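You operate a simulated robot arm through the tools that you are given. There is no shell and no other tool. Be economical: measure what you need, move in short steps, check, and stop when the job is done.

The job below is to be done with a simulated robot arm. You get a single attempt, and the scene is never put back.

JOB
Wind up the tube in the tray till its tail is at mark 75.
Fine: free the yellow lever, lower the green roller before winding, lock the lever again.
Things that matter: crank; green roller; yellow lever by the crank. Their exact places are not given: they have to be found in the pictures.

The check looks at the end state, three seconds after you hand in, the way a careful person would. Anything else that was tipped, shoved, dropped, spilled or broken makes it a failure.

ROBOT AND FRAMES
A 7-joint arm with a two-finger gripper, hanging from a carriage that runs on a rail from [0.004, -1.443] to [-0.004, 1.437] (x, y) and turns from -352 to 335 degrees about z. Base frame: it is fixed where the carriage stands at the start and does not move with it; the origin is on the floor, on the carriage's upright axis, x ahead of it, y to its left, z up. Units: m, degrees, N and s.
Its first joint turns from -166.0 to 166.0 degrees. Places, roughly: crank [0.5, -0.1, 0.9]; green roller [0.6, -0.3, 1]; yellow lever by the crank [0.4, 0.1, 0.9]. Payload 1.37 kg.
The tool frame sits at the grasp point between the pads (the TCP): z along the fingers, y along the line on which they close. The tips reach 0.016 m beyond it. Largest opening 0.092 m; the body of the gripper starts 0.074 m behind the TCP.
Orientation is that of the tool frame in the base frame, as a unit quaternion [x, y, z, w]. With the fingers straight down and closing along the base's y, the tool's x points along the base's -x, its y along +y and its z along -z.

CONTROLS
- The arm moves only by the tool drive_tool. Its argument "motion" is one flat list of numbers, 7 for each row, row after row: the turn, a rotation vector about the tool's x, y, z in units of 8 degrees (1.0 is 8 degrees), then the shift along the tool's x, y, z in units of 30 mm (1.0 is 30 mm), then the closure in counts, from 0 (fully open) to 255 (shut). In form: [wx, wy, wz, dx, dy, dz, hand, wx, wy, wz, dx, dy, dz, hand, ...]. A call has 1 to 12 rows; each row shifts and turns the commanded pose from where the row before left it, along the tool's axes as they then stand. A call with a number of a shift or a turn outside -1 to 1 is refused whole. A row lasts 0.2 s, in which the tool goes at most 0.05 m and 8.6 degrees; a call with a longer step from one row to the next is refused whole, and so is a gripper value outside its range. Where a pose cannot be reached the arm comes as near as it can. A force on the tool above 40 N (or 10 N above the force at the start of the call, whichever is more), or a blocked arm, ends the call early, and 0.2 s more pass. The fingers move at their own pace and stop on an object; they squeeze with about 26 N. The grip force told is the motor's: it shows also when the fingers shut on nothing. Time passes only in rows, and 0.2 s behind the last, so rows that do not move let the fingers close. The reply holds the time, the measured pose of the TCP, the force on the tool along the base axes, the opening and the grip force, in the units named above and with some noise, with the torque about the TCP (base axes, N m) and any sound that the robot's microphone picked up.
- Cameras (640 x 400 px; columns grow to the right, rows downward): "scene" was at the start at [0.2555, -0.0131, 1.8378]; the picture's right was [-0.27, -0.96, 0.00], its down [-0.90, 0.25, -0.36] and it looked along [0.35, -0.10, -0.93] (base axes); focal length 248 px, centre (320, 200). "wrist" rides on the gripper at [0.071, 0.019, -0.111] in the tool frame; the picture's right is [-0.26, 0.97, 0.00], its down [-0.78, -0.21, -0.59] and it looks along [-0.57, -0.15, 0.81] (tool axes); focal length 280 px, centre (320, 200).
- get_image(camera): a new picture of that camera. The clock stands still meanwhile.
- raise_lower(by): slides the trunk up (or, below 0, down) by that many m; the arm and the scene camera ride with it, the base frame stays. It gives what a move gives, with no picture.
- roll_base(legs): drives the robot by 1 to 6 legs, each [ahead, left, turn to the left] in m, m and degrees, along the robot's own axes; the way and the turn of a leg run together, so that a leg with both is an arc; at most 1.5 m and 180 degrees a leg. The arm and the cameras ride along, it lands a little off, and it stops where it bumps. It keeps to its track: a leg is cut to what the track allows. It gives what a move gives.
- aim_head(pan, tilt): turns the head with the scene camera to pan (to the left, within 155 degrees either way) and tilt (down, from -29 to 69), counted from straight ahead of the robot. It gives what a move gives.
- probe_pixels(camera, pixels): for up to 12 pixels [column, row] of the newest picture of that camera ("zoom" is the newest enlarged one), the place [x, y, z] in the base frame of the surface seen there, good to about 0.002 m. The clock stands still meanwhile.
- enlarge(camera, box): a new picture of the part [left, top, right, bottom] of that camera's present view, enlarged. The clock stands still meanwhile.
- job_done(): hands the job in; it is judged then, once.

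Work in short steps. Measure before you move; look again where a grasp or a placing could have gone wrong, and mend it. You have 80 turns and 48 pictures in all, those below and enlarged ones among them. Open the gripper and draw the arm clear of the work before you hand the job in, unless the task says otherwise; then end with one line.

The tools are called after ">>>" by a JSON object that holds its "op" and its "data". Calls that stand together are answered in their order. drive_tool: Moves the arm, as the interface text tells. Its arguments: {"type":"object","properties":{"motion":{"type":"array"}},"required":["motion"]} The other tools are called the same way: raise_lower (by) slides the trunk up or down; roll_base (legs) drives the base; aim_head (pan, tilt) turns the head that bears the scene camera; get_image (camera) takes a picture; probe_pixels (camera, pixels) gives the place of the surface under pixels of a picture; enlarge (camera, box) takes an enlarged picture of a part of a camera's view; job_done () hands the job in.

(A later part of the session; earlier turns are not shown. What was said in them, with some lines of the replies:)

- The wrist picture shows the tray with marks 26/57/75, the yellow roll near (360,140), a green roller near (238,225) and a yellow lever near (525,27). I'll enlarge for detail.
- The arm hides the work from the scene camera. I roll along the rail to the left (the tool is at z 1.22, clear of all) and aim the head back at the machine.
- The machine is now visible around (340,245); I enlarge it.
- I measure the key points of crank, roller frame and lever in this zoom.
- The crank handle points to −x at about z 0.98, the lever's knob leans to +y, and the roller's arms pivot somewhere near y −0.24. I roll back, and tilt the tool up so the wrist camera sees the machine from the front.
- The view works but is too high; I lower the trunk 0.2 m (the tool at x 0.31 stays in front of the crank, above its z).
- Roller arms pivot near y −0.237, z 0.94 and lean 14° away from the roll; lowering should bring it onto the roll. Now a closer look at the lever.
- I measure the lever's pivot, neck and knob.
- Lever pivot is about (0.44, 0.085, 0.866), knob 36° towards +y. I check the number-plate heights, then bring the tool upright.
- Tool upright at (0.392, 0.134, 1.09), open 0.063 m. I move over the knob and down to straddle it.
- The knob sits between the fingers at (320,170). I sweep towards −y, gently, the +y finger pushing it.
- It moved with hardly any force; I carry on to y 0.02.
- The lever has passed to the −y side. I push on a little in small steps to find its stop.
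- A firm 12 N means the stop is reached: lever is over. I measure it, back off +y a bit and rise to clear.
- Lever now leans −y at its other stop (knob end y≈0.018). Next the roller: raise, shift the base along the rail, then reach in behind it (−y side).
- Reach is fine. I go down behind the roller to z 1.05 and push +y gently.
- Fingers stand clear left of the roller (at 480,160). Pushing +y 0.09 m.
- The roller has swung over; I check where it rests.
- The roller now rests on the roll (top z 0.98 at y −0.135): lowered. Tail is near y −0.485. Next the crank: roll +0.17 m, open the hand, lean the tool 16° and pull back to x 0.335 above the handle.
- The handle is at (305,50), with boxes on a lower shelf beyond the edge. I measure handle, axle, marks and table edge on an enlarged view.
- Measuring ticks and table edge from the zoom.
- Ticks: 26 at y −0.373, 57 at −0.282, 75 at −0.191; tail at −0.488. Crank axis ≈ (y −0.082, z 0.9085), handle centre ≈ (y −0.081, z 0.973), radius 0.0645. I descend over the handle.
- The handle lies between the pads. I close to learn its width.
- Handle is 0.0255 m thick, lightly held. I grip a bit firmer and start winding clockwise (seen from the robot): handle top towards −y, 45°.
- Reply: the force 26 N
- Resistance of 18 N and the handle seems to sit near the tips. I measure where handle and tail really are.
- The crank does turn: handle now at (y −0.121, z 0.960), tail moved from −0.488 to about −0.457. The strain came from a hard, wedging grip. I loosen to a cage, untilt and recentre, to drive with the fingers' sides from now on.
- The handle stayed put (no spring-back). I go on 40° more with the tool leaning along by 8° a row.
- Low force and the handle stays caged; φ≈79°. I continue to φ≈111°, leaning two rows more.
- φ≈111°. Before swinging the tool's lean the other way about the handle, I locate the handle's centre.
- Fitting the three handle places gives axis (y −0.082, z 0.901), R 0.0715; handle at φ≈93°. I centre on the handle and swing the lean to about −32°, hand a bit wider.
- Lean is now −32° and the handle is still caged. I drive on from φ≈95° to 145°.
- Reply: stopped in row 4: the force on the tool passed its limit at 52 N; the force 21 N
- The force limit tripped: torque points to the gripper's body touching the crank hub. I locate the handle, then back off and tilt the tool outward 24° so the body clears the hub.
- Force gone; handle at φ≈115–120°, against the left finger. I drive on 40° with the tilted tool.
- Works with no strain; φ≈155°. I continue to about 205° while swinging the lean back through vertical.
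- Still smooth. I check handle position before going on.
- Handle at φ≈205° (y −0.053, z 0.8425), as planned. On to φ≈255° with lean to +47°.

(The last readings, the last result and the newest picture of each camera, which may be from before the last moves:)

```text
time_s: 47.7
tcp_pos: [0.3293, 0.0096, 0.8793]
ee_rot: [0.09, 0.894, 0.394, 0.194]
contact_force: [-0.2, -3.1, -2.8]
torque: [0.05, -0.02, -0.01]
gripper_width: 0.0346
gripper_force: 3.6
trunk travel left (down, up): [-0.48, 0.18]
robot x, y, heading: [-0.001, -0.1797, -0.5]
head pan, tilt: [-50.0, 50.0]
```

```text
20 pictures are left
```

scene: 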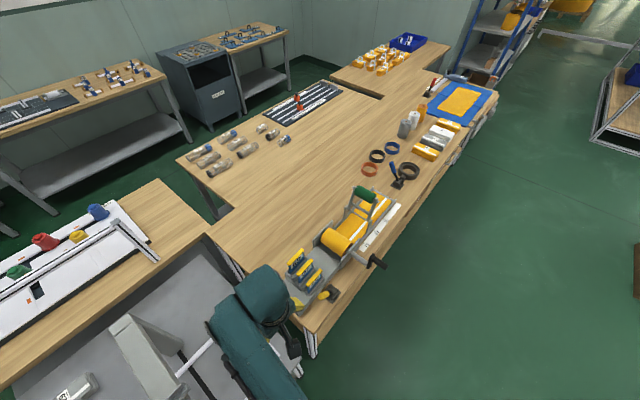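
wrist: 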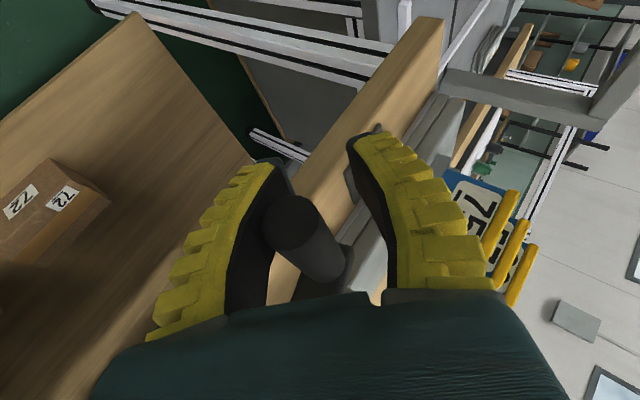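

φ≈255°. Drive on to ≈285°.

>>> {"op": "drive_tool", "data": {"motion": [-0.914, 0, 0.407, -0.079, 0.438, -0.176, 175, 0, 0, 0, -0.093, 0.326, -0.208, 175, 0, 0, 0, -0.114, 0.281, -0.257, 175, 0, 0, 0, 0, 0, 0, 175]}}

>>> {"op": "get_image", "data": {"camera": "wrist"}}

```text
time_s: 48.7
tcp_pos: [0.3281, 0.0117, 0.9155]
ee_rot: [0.104, 0.865, 0.454, 0.188]
contact_force: [-0.7, 0.0, -1.9]
torque: [0.06, 0.01, 0.0]
gripper_width: 0.0334
gripper_force: 2.9
trunk travel left (down, up): [-0.48, 0.18]
robot x, y, heading: [0.0023, -0.1846, -0.3]
head pan, tilt: [-50.0, 50.0]
```

```text
19 pictures are left
```

wrist: 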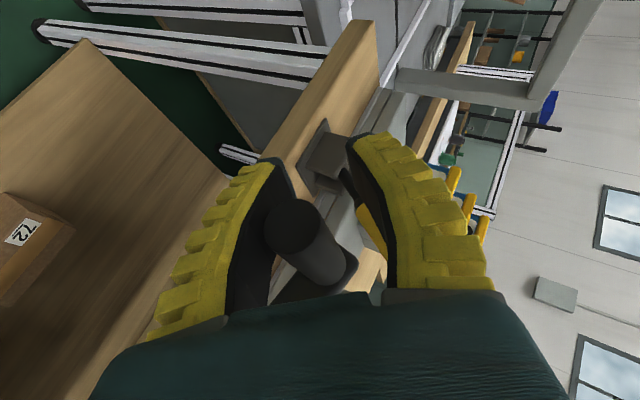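

Probe handle and lever places before swinging the lean.

>>> {"op": "probe_pixels", "data": {"camera": "wrist", "pixels": [[294, 228], [270, 230], [316, 222], [372, 220]]}}

```text
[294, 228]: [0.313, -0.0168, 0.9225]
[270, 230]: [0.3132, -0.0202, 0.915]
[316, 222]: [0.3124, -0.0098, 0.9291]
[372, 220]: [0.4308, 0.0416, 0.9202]
```

Handle at φ≈284°. I centre on it and swing the lean to −25°.

>>> {"op": "drive_tool", "data": {"motion": [0, 0, 0, -0.14, -0.18, -0.32, 165, 0, 0, 0, -0.14, -0.18, -0.32, 165, 0.914, 0, -0.407, 0, 0, 0, 165, 0.914, 0, -0.407, 0, 0, 0, 165, 0.914, 0, -0.407, 0, 0, 0, 165, 0.914, 0, -0.407, 0, 0, 0, 165, 0.914, 0, -0.407, 0, 0, 0, 165, 0.914, 0, -0.407, 0, 0, 0, 165, 0.914, 0, -0.407, 0, 0, 0, 165, 0.914, 0, -0.407, 0, 0, 0, 165, 0.914, 0, -0.407, 0, 0, 0, 165, 0.914, 0, -0.407, 0, 0, 0, 165]}}

>>> {"op": "get_image", "data": {"camera": "wrist"}}

```text
time_s: 51.3
tcp_pos: [0.3288, -0.0127, 0.9177]
ee_rot: [-0.037, 0.956, -0.21, 0.203]
contact_force: [0.4, -0.5, -0.2]
torque: [0.0, 0.0, 0.03]
gripper_width: 0.0363
gripper_force: 2.4
trunk travel left (down, up): [-0.48, 0.18]
robot x, y, heading: [0.0009, -0.1823, -0.6]
head pan, tilt: [-50.0, 50.0]
```

```text
18 pictures are left
```

wrist: 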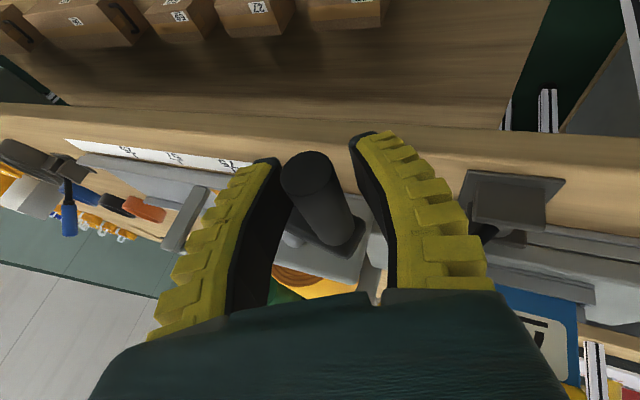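

Now the drive upward: φ 284→≈325°.

>>> {"op": "drive_tool", "data": {"motion": [0, 0, 0, -0.114, -0.38, -0.257, 175, 0, 0, 0, -0.093, -0.35, -0.208, 175, 0, 0, 0, -0.068, -0.361, -0.154, 175, 0, 0, 0, -0.042, -0.384, -0.094, 175, 0, 0, 0, 0, 0, 0, 175]}}

>>> {"op": "get_image", "data": {"camera": "wrist"}}

```text
time_s: 52.5
tcp_pos: [0.3269, -0.0444, 0.956]
ee_rot: [-0.036, 0.956, -0.21, 0.202]
contact_force: [-0.4, 0.3, -0.5]
torque: [-0.01, -0.01, -0.01]
gripper_width: 0.0331
gripper_force: 3.1
trunk travel left (down, up): [-0.48, 0.18]
robot x, y, heading: [0.0022, -0.1833, -0.3]
head pan, tilt: [-50.0, 50.0]
```

```text
17 pictures are left
```

wrist: 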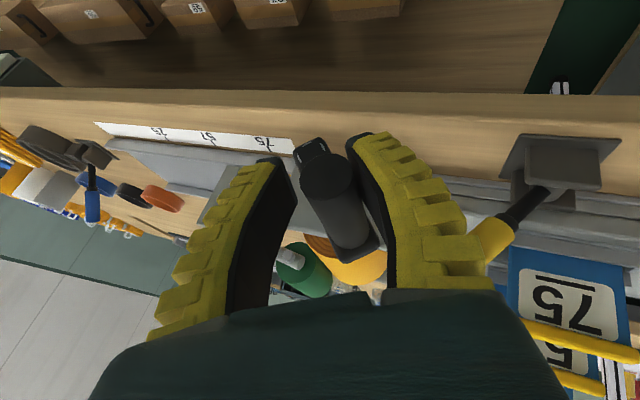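

Handle at about 320°. I check the tail with the scene camera aimed at the tray.

>>> {"op": "aim_head", "data": {"pan": -15, "tilt": 64}}

>>> {"op": "enlarge", "data": {"camera": "scene", "box": [240, 80, 440, 240]}}

```text
time_s: 53.5
tcp_pos: [0.3277, -0.0435, 0.9584]
ee_rot: [-0.036, 0.956, -0.208, 0.203]
contact_force: [0.3, -0.3, 0.9]
torque: [0.03, 0.01, -0.02]
gripper_width: 0.0324
gripper_force: 2.9
trunk travel left (down, up): [-0.48, 0.18]
robot x, y, heading: [0.0022, -0.1822, -0.2]
head pan, tilt: [-15.0, 64.0]
```

```text
2.50 times, centred on (340, 160) of scene
```

zoom: 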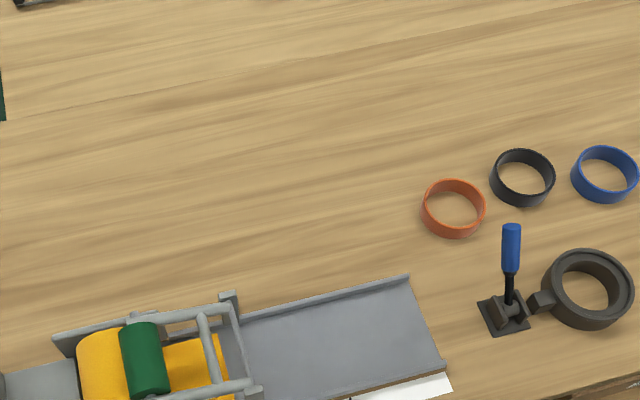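

The tail edge shows at zoom (225,370). Measure it.

>>> {"op": "probe_pixels", "data": {"camera": "zoom", "pixels": [[216, 342], [212, 370], [224, 370], [230, 372], [218, 352], [236, 370], [205, 345], [222, 392]]}}

>>> {"op": "aim_head", "data": {"pan": 0, "tilt": 68}}

>>> {"op": "get_image", "data": {"camera": "scene"}}

```text
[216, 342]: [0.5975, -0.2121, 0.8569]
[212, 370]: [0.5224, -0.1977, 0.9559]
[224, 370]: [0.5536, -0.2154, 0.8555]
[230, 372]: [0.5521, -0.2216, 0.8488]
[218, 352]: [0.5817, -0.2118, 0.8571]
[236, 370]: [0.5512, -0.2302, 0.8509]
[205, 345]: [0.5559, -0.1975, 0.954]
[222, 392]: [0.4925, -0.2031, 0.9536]
```

```text
time_s: 54.3
tcp_pos: [0.3277, -0.0427, 0.9583]
ee_rot: [-0.037, 0.956, -0.209, 0.203]
contact_force: [0.3, -0.1, 0.2]
torque: [0.0, -0.01, 0.03]
gripper_width: 0.0327
gripper_force: 3.0
trunk travel left (down, up): [-0.48, 0.18]
robot x, y, heading: [0.002, -0.1793, -0.5]
head pan, tilt: [0.0, 68.0]
```

```text
15 pictures are left
```

scene: 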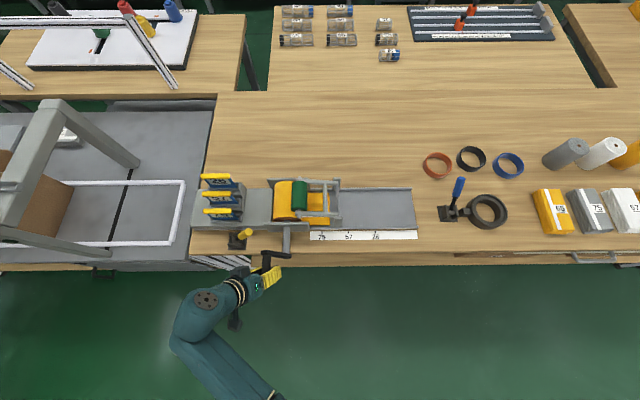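

Clear view now: the tail is at (328,215), tick 75 near (320,238). I enlarge to measure exactly.

>>> {"op": "enlarge", "data": {"camera": "scene", "box": [250, 165, 410, 265]}}

```text
4.00 times, centred on (330, 215) of scene
```

zoom: 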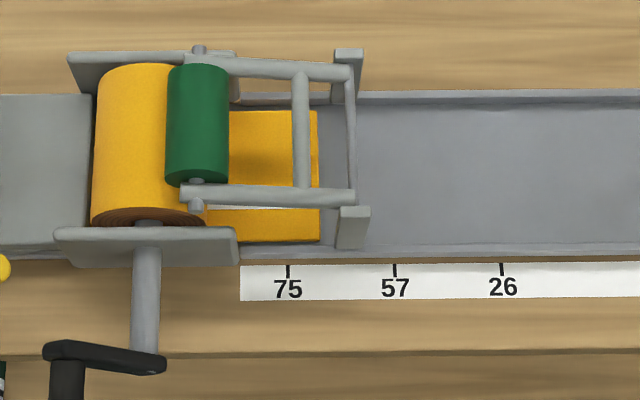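

>>> {"op": "probe_pixels", "data": {"camera": "zoom", "pixels": [[316, 150], [319, 230], [313, 150], [315, 225], [321, 225], [322, 150], [288, 267], [288, 274], [394, 268], [501, 267], [315, 120], [287, 150]]}}

```text
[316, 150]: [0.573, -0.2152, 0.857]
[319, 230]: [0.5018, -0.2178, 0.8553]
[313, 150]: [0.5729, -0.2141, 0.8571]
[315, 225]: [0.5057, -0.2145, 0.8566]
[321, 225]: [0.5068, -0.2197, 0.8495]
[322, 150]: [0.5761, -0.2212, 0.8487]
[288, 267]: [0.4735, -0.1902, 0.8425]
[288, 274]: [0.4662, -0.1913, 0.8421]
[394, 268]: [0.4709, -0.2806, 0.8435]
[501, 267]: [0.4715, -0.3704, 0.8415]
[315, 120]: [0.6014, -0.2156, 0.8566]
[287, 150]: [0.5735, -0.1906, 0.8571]
```

Tail y −0.2175, tick 75 at −0.1908: about 0.027 m to go (≈32°). I advance 20° and measure again.

>>> {"op": "drive_tool", "data": {"motion": [0, 0, 0, -0.01, -0.2, -0.022, 175, 0, 0, 0, -0.01, -0.2, -0.022, 175, 0, 0, 0, 0.004, -0.2, 0.01, 175, 0, 0, 0, 0.004, -0.2, 0.01, 175, 0, 0, 0, 0, 0, 0, 175]}}

>>> {"op": "enlarge", "data": {"camera": "scene", "box": [250, 165, 410, 265]}}

```text
time_s: 55.5
tcp_pos: [0.3273, -0.0637, 0.9688]
ee_rot: [-0.036, 0.956, -0.209, 0.202]
contact_force: [-0.4, 1.7, -0.9]
torque: [0.02, 0.02, 0.01]
gripper_width: 0.034
gripper_force: 3.2
trunk travel left (down, up): [-0.48, 0.18]
robot x, y, heading: [0.0011, -0.1802, -0.4]
head pan, tilt: [0.0, 68.0]
```

```text
4.00 times, centred on (330, 215) of scene
```

zoom: 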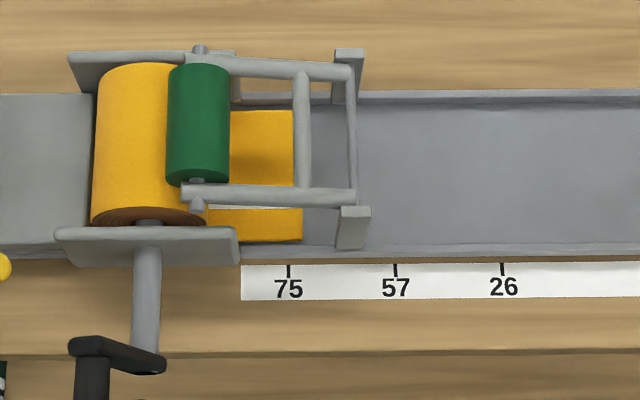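

The tail moved 17 px; about 13 px are left. Measure the edge.

>>> {"op": "probe_pixels", "data": {"camera": "zoom", "pixels": [[298, 228], [300, 228], [302, 228], [304, 228], [289, 228], [287, 228], [288, 268], [291, 228]]}}

```text
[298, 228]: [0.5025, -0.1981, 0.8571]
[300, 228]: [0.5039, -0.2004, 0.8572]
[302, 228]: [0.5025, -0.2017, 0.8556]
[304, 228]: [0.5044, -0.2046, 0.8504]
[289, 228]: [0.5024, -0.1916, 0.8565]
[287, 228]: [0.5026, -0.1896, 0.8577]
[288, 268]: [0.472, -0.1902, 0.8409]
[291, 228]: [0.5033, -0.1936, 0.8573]
```

Edge at −0.202, target −0.191. I advance 0.015 m of handle path and check.

>>> {"op": "drive_tool", "data": {"motion": [0, 0, 0, 0.017, -0.161, 0.038, 175, 0, 0, 0, 0.017, -0.161, 0.038, 175, 0, 0, 0, 0.017, -0.161, 0.038, 175, 0, 0, 0, 0, 0, 0, 175]}}

>>> {"op": "enlarge", "data": {"camera": "scene", "box": [290, 195, 370, 245]}}

```text
time_s: 56.5
tcp_pos: [0.3287, -0.0783, 0.9699]
ee_rot: [-0.036, 0.956, -0.209, 0.202]
contact_force: [0.2, 2.2, -1.8]
torque: [-0.03, 0.05, 0.01]
gripper_width: 0.034
gripper_force: 3.7
trunk travel left (down, up): [-0.48, 0.18]
robot x, y, heading: [-0.0002, -0.1795, -0.4]
head pan, tilt: [0.0, 68.0]
```

```text
8.00 times, centred on (330, 220) of scene
```

zoom: 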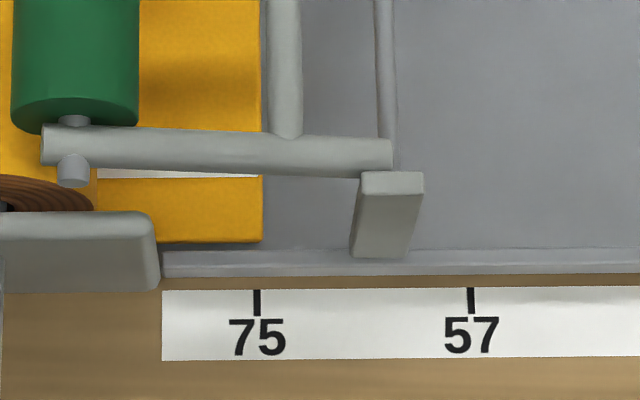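

Nearly there: edge at column 262, tick at 257. Measure both.

>>> {"op": "probe_pixels", "data": {"camera": "zoom", "pixels": [[260, 225], [262, 225], [264, 225], [256, 225], [258, 225], [257, 295], [257, 310], [471, 300], [254, 225], [252, 225]]}}

```text
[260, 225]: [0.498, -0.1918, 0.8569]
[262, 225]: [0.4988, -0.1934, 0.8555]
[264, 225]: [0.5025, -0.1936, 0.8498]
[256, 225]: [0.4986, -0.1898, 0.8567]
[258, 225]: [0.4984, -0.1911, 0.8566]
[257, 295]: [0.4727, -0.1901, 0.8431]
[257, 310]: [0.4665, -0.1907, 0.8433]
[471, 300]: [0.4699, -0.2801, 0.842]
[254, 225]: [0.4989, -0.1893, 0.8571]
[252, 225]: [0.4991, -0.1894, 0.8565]
```

2 mm left; a last nudge of 3.3 mm at the handle.

>>> {"op": "drive_tool", "data": {"motion": [0, 0, 0, 0.015, -0.11, 0.035, 175, 0, 0, 0, 0, 0, 0, 175]}}

>>> {"op": "enlarge", "data": {"camera": "scene", "box": [290, 195, 370, 245]}}

>>> {"op": "probe_pixels", "data": {"camera": "zoom", "pixels": [[252, 225], [254, 225], [256, 225], [258, 225], [260, 225], [262, 225], [257, 310]]}}

```text
time_s: 57.1
tcp_pos: [0.3275, -0.082, 0.9722]
ee_rot: [-0.036, 0.956, -0.209, 0.204]
contact_force: [0.1, 2.0, -0.7]
torque: [0.01, 0.01, 0.03]
gripper_width: 0.0341
gripper_force: 3.1
trunk travel left (down, up): [-0.48, 0.18]
robot x, y, heading: [-0.0018, -0.1832, -0.4]
head pan, tilt: [0.0, 68.0]
```

```text
8.00 times, centred on (330, 220) of scene
```

zoom: 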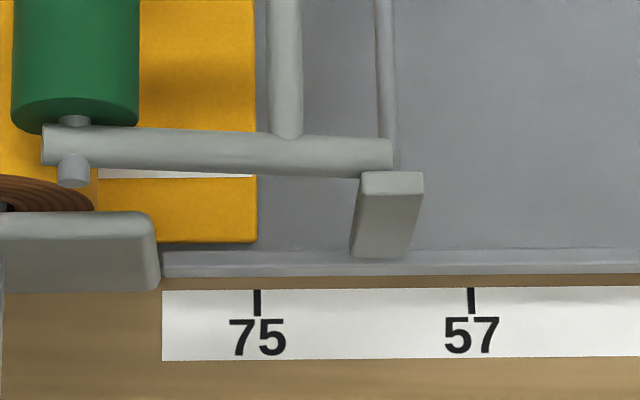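

```text
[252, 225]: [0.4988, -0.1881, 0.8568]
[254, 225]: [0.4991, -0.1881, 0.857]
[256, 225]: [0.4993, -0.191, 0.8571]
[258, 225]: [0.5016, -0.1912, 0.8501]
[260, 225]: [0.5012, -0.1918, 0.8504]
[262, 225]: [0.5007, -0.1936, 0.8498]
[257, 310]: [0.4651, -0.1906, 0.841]
```

The tail stands exactly at the tick (column 257). I open and withdraw along the tool axis, then straighten the tool.

>>> {"op": "drive_tool", "data": {"motion": [0, 0, 0, 0, 0, 0, 140, 0, 0, 0, 0, 0, 0, 100, 0, 0, 0, 0, 0, -0.8, 90, 0, 0, 0, 0, 0, -1, 88, 0, 0, 0, 0, 0, -1, 88, 0, 0, 0, 0, 0, -1, 88, 0, 0, 0, 0, 0, -1, 88, -0.914, 0, 0.407, 0, 0, 0, 88, -0.914, 0, 0.407, 0, 0, 0, 88, -0.914, 0, 0.407, 0, 0, 0, 88, 0, 1, 0, 0, 0, 0, 88, 0, 1, 0, 0, 0, 0, 88]}}

>>> {"op": "drive_tool", "data": {"motion": [0, 1, 0, 0, 0, 0, 88, 0, 0, 0, 0, 0, 0, 88]}}

>>> {"op": "enlarge", "data": {"camera": "scene", "box": [210, 165, 370, 265]}}

```text
time_s: 59.7
tcp_pos: [0.2684, -0.0273, 1.0907]
ee_rot: [0.008, 0.997, -0.005, 0.07]
contact_force: [-0.4, 0.5, 0.4]
torque: [0.04, -0.01, -0.03]
gripper_width: 0.0626
gripper_force: 1.4
trunk travel left (down, up): [-0.48, 0.18]
robot x, y, heading: [-0.0005, -0.1793, -0.5]
head pan, tilt: [0.0, 68.0]
```

```text
time_s: 60.3
tcp_pos: [0.2691, -0.0256, 1.0904]
ee_rot: [0.007, 1.0, -0.004, 0.0]
contact_force: [0.9, -0.4, -0.4]
torque: [0.04, -0.03, 0.01]
gripper_width: 0.0627
gripper_force: 1.6
trunk travel left (down, up): [-0.48, 0.18]
robot x, y, heading: [0.0049, -0.1776, -0.5]
head pan, tilt: [0.0, 68.0]
```

```text
4.00 times, centred on (290, 215) of scene
```

zoom: 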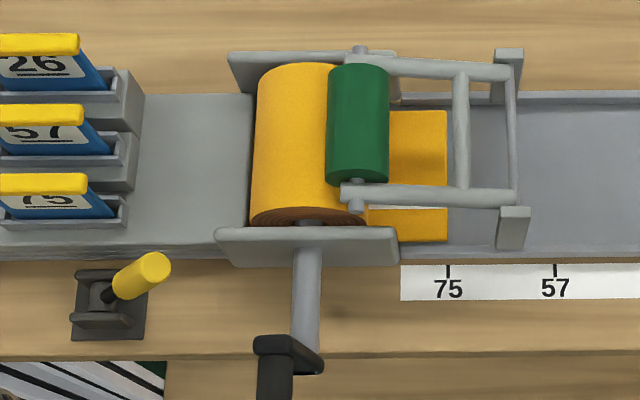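

The tail holds at 75 with the hand off. Now lock the lever: shift the base 0.1 m left, go over the knob (y≈0.027) and down to straddle.

>>> {"op": "roll_base", "data": {"legs": [[0, 0.1, 0]]}}

```text
time_s: 61.5
tcp_pos: [0.2685, 0.0722, 1.0908]
ee_rot: [0.008, 1.0, -0.004, 0.002]
contact_force: [0.0, -0.2, 1.3]
torque: [0.02, 0.03, 0.0]
gripper_width: 0.063
gripper_force: 2.1
trunk travel left (down, up): [-0.48, 0.18]
robot x, y, heading: [-0.0036, -0.0819, -0.4]
head pan, tilt: [0.0, 68.0]
```

Moving over the knob and down.

>>> {"op": "drive_tool", "data": {"motion": [0, 0, 0, -0.97, -0.25, 0, 88, 0, 0, 0, -0.97, -0.25, 0, 88, 0, 0, 0, -0.97, -0.25, 0, 88, 0, 0, 0, -0.97, -0.25, 0, 88, 0, 0, 0, -0.97, -0.25, 0, 88, 0, 0, 0, -0.97, -0.25, 0, 88, 0, 0, 0, 0, 0, 0.92, 88, 0, 0, 0, 0, 0, 0.92, 88, 0, 0, 0, 0, 0, 0.92, 88, 0, 0, 0, 0, 0, 0.92, 88, 0, 0, 0, 0, 0, 0.92, 88, 0, 0, 0, 0, 0, 0, 88]}}

>>> {"op": "get_image", "data": {"camera": "wrist"}}

```text
time_s: 64.0
tcp_pos: [0.4428, 0.024, 0.9535]
ee_rot: [0.008, 1.0, -0.005, 0.002]
contact_force: [0.4, 0.0, 0.1]
torque: [0.02, 0.01, 0.01]
gripper_width: 0.0624
gripper_force: 1.4
trunk travel left (down, up): [-0.48, 0.18]
robot x, y, heading: [0.0012, -0.0811, -0.2]
head pan, tilt: [0.0, 68.0]
```

```text
9 pictures are left
```

wrist: 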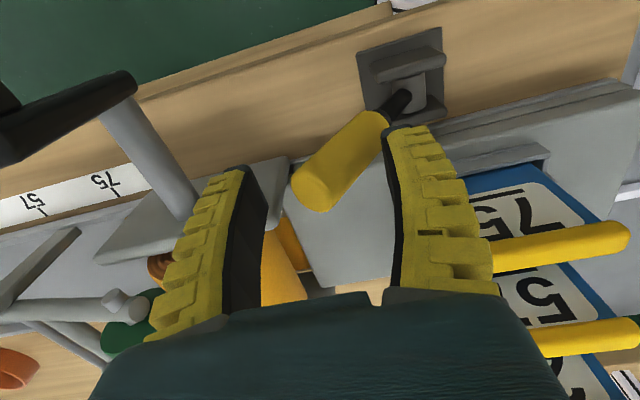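

Knob is between the fingers (340,160). Sweep to +y.

>>> {"op": "drive_tool", "data": {"motion": [0, 0, 0, 0, 0.5, 0, 88, 0, 0, 0, 0, 0.5, 0, 88, 0, 0, 0, 0, 0.5, 0, 88, 0, 0, 0, 0, 0.5, 0, 88, 0, 0, 0, 0, 0.5, 0, 88, 0, 0, 0, 0, 0.5, 0, 88, 0, 0, 0, 0, 0.5, 0, 88, 0, 0, 0, 0, 0.5, 0, 88, 0, 0, 0, 0, 0, 0, 88]}}

>>> {"op": "drive_tool", "data": {"motion": [0, 0, 0, 0, 0.25, 0, 88, 0, 0, 0, 0, 0.25, 0, 88, 0, 0, 0, 0, 0.2, 0, 88, 0, 0, 0, 0, 0, 0, 88]}}

>>> {"op": "get_image", "data": {"camera": "wrist"}}

```text
time_s: 66.0
tcp_pos: [0.4451, 0.1437, 0.9536]
ee_rot: [0.007, 1.0, -0.003, 0.002]
contact_force: [0.4, 0.3, -0.2]
torque: [-0.05, 0.01, -0.04]
gripper_width: 0.063
gripper_force: 1.4
trunk travel left (down, up): [-0.48, 0.18]
robot x, y, heading: [-0.0029, -0.0805, -0.5]
head pan, tilt: [0.0, 68.0]
```

```text
time_s: 67.0
tcp_pos: [0.4462, 0.1648, 0.9534]
ee_rot: [0.007, 1.0, -0.004, 0.002]
contact_force: [-0.6, -2.4, 1.0]
torque: [-0.02, 0.01, 0.03]
gripper_width: 0.0638
gripper_force: 2.7
trunk travel left (down, up): [-0.48, 0.18]
robot x, y, heading: [-0.0003, -0.0811, -0.0]
head pan, tilt: [0.0, 68.0]
```

```text
8 pictures are left
```

wrist: 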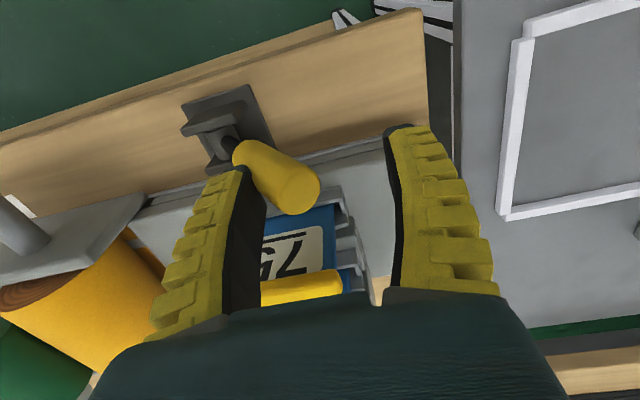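

A first touch at the stop (2.4 N); I press a little more to seat it, then check the knob's position.

>>> {"op": "drive_tool", "data": {"motion": [0, 0, 0, 0, 0.2, 0, 88, 0, 0, 0, 0, 0.1, 0, 88, 0, 0, 0, 0, 0, 0, 88]}}

>>> {"op": "get_image", "data": {"camera": "wrist"}}

```text
time_s: 67.8
tcp_pos: [0.4456, 0.1708, 0.9523]
ee_rot: [0.007, 1.0, -0.006, 0.002]
contact_force: [-2.1, -10.8, 6.3]
torque: [-0.34, 0.2, -0.13]
gripper_width: 0.0726
gripper_force: 9.3
trunk travel left (down, up): [-0.48, 0.18]
robot x, y, heading: [0.0015, -0.0836, -0.3]
head pan, tilt: [0.0, 68.0]
```

```text
7 pictures are left
```

wrist: 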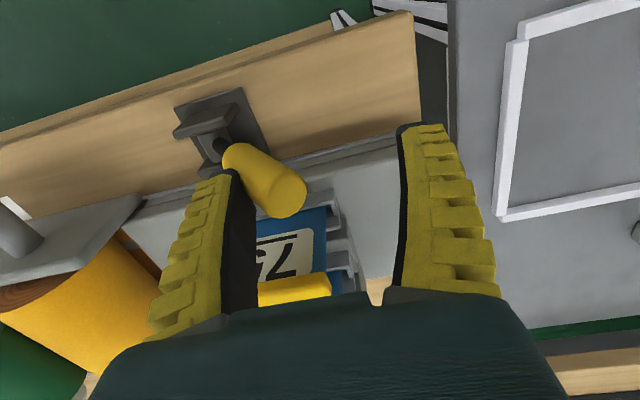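

The lever is against its +y stop (10.8 N). I back off, rise and draw clear, then look at everything.

>>> {"op": "probe_pixels", "data": {"camera": "wrist", "pixels": [[285, 200], [270, 175], [240, 155]]}}

>>> {"op": "drive_tool", "data": {"motion": [0, 0, 0, 0, -0.4, 0, 88, 0, 0, 0, 0, -0.1, 0, 88, 0, 0, 0, 0, 0, -1, 88, 0, 0, 0, 0, 0, -1, 88, 0, 0, 0, 0, 0, -1, 88, 0, 0, 0, 0, 0, -1, 88, 0, 0, 0, 0.5, 0, -1, 0, 0, 0, 0, 1, 0, -0.5, 0, 0, 0, 0, 1, 0, 0, 0, 0, 0, 0, 1, 0, 0, 0, 0, 0, 0, 1, 0, 0, 0, 0, 0, 0, 0, 0, 0, 0]}}

>>> {"op": "aim_head", "data": {"pan": -14, "tilt": 68}}

>>> {"op": "get_image", "data": {"camera": "scene"}}

```text
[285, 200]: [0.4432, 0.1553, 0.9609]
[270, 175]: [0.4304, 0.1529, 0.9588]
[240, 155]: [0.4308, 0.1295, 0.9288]
```

```text
time_s: 70.5
tcp_pos: [0.3093, 0.1616, 1.1175]
ee_rot: [0.007, 1.0, -0.005, 0.001]
contact_force: [-0.5, 0.5, -0.5]
torque: [0.06, -0.03, 0.0]
gripper_width: 0.092
gripper_force: 0.0
trunk travel left (down, up): [-0.48, 0.18]
robot x, y, heading: [-0.0006, -0.0845, -0.5]
head pan, tilt: [0.0, 68.0]
```

```text
time_s: 71.2
tcp_pos: [0.3101, 0.1616, 1.1179]
ee_rot: [0.008, 1.0, -0.005, 0.002]
contact_force: [-0.6, 0.6, 0.4]
torque: [0.02, 0.0, -0.01]
gripper_width: 0.0918
gripper_force: 0.0
trunk travel left (down, up): [-0.48, 0.18]
robot x, y, heading: [0.0038, -0.0842, -0.4]
head pan, tilt: [-14.0, 68.0]
```

```text
6 pictures are left
```

scene: 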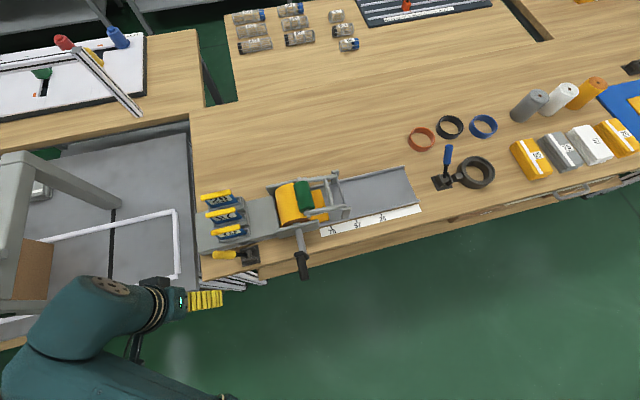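

Lever is back at its first side (knob end y 0.155). I enlarge for a last check on the tail and roller.

>>> {"op": "enlarge", "data": {"camera": "scene", "box": [250, 160, 410, 260]}}

>>> {"op": "probe_pixels", "data": {"camera": "zoom", "pixels": [[316, 222], [310, 222], [313, 222], [319, 222], [322, 222], [318, 285], [222, 130]]}}

```text
4.00 times, centred on (330, 210) of scene
```

zoom: 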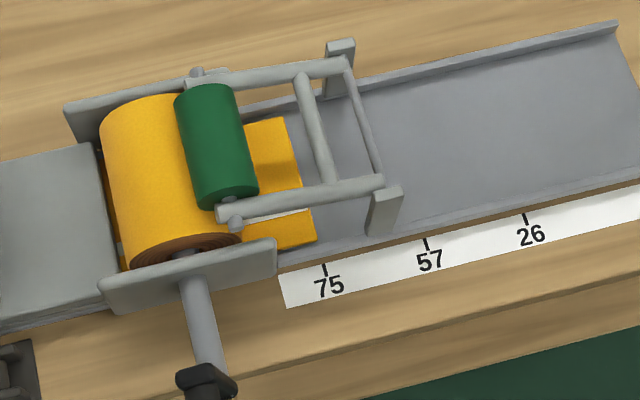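

```text
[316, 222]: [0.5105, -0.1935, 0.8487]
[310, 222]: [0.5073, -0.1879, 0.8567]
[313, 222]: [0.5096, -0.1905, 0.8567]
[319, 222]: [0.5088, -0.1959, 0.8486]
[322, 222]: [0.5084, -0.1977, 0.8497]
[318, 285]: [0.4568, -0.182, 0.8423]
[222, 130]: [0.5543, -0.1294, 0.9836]
```

The tail edge is at y ≈ −0.191, on mark 75; the roller is down, the lever is locked and the hand is open and clear. I hand in.

>>> {"op": "job_done", "data": {}}

```text
The job is handed in.
```

The tube is wound up with its tail on mark 75 (within about 1 mm by my last measurement). I freed the yellow lever and lowered the green roller before winding, then locked the lever again afterwards.
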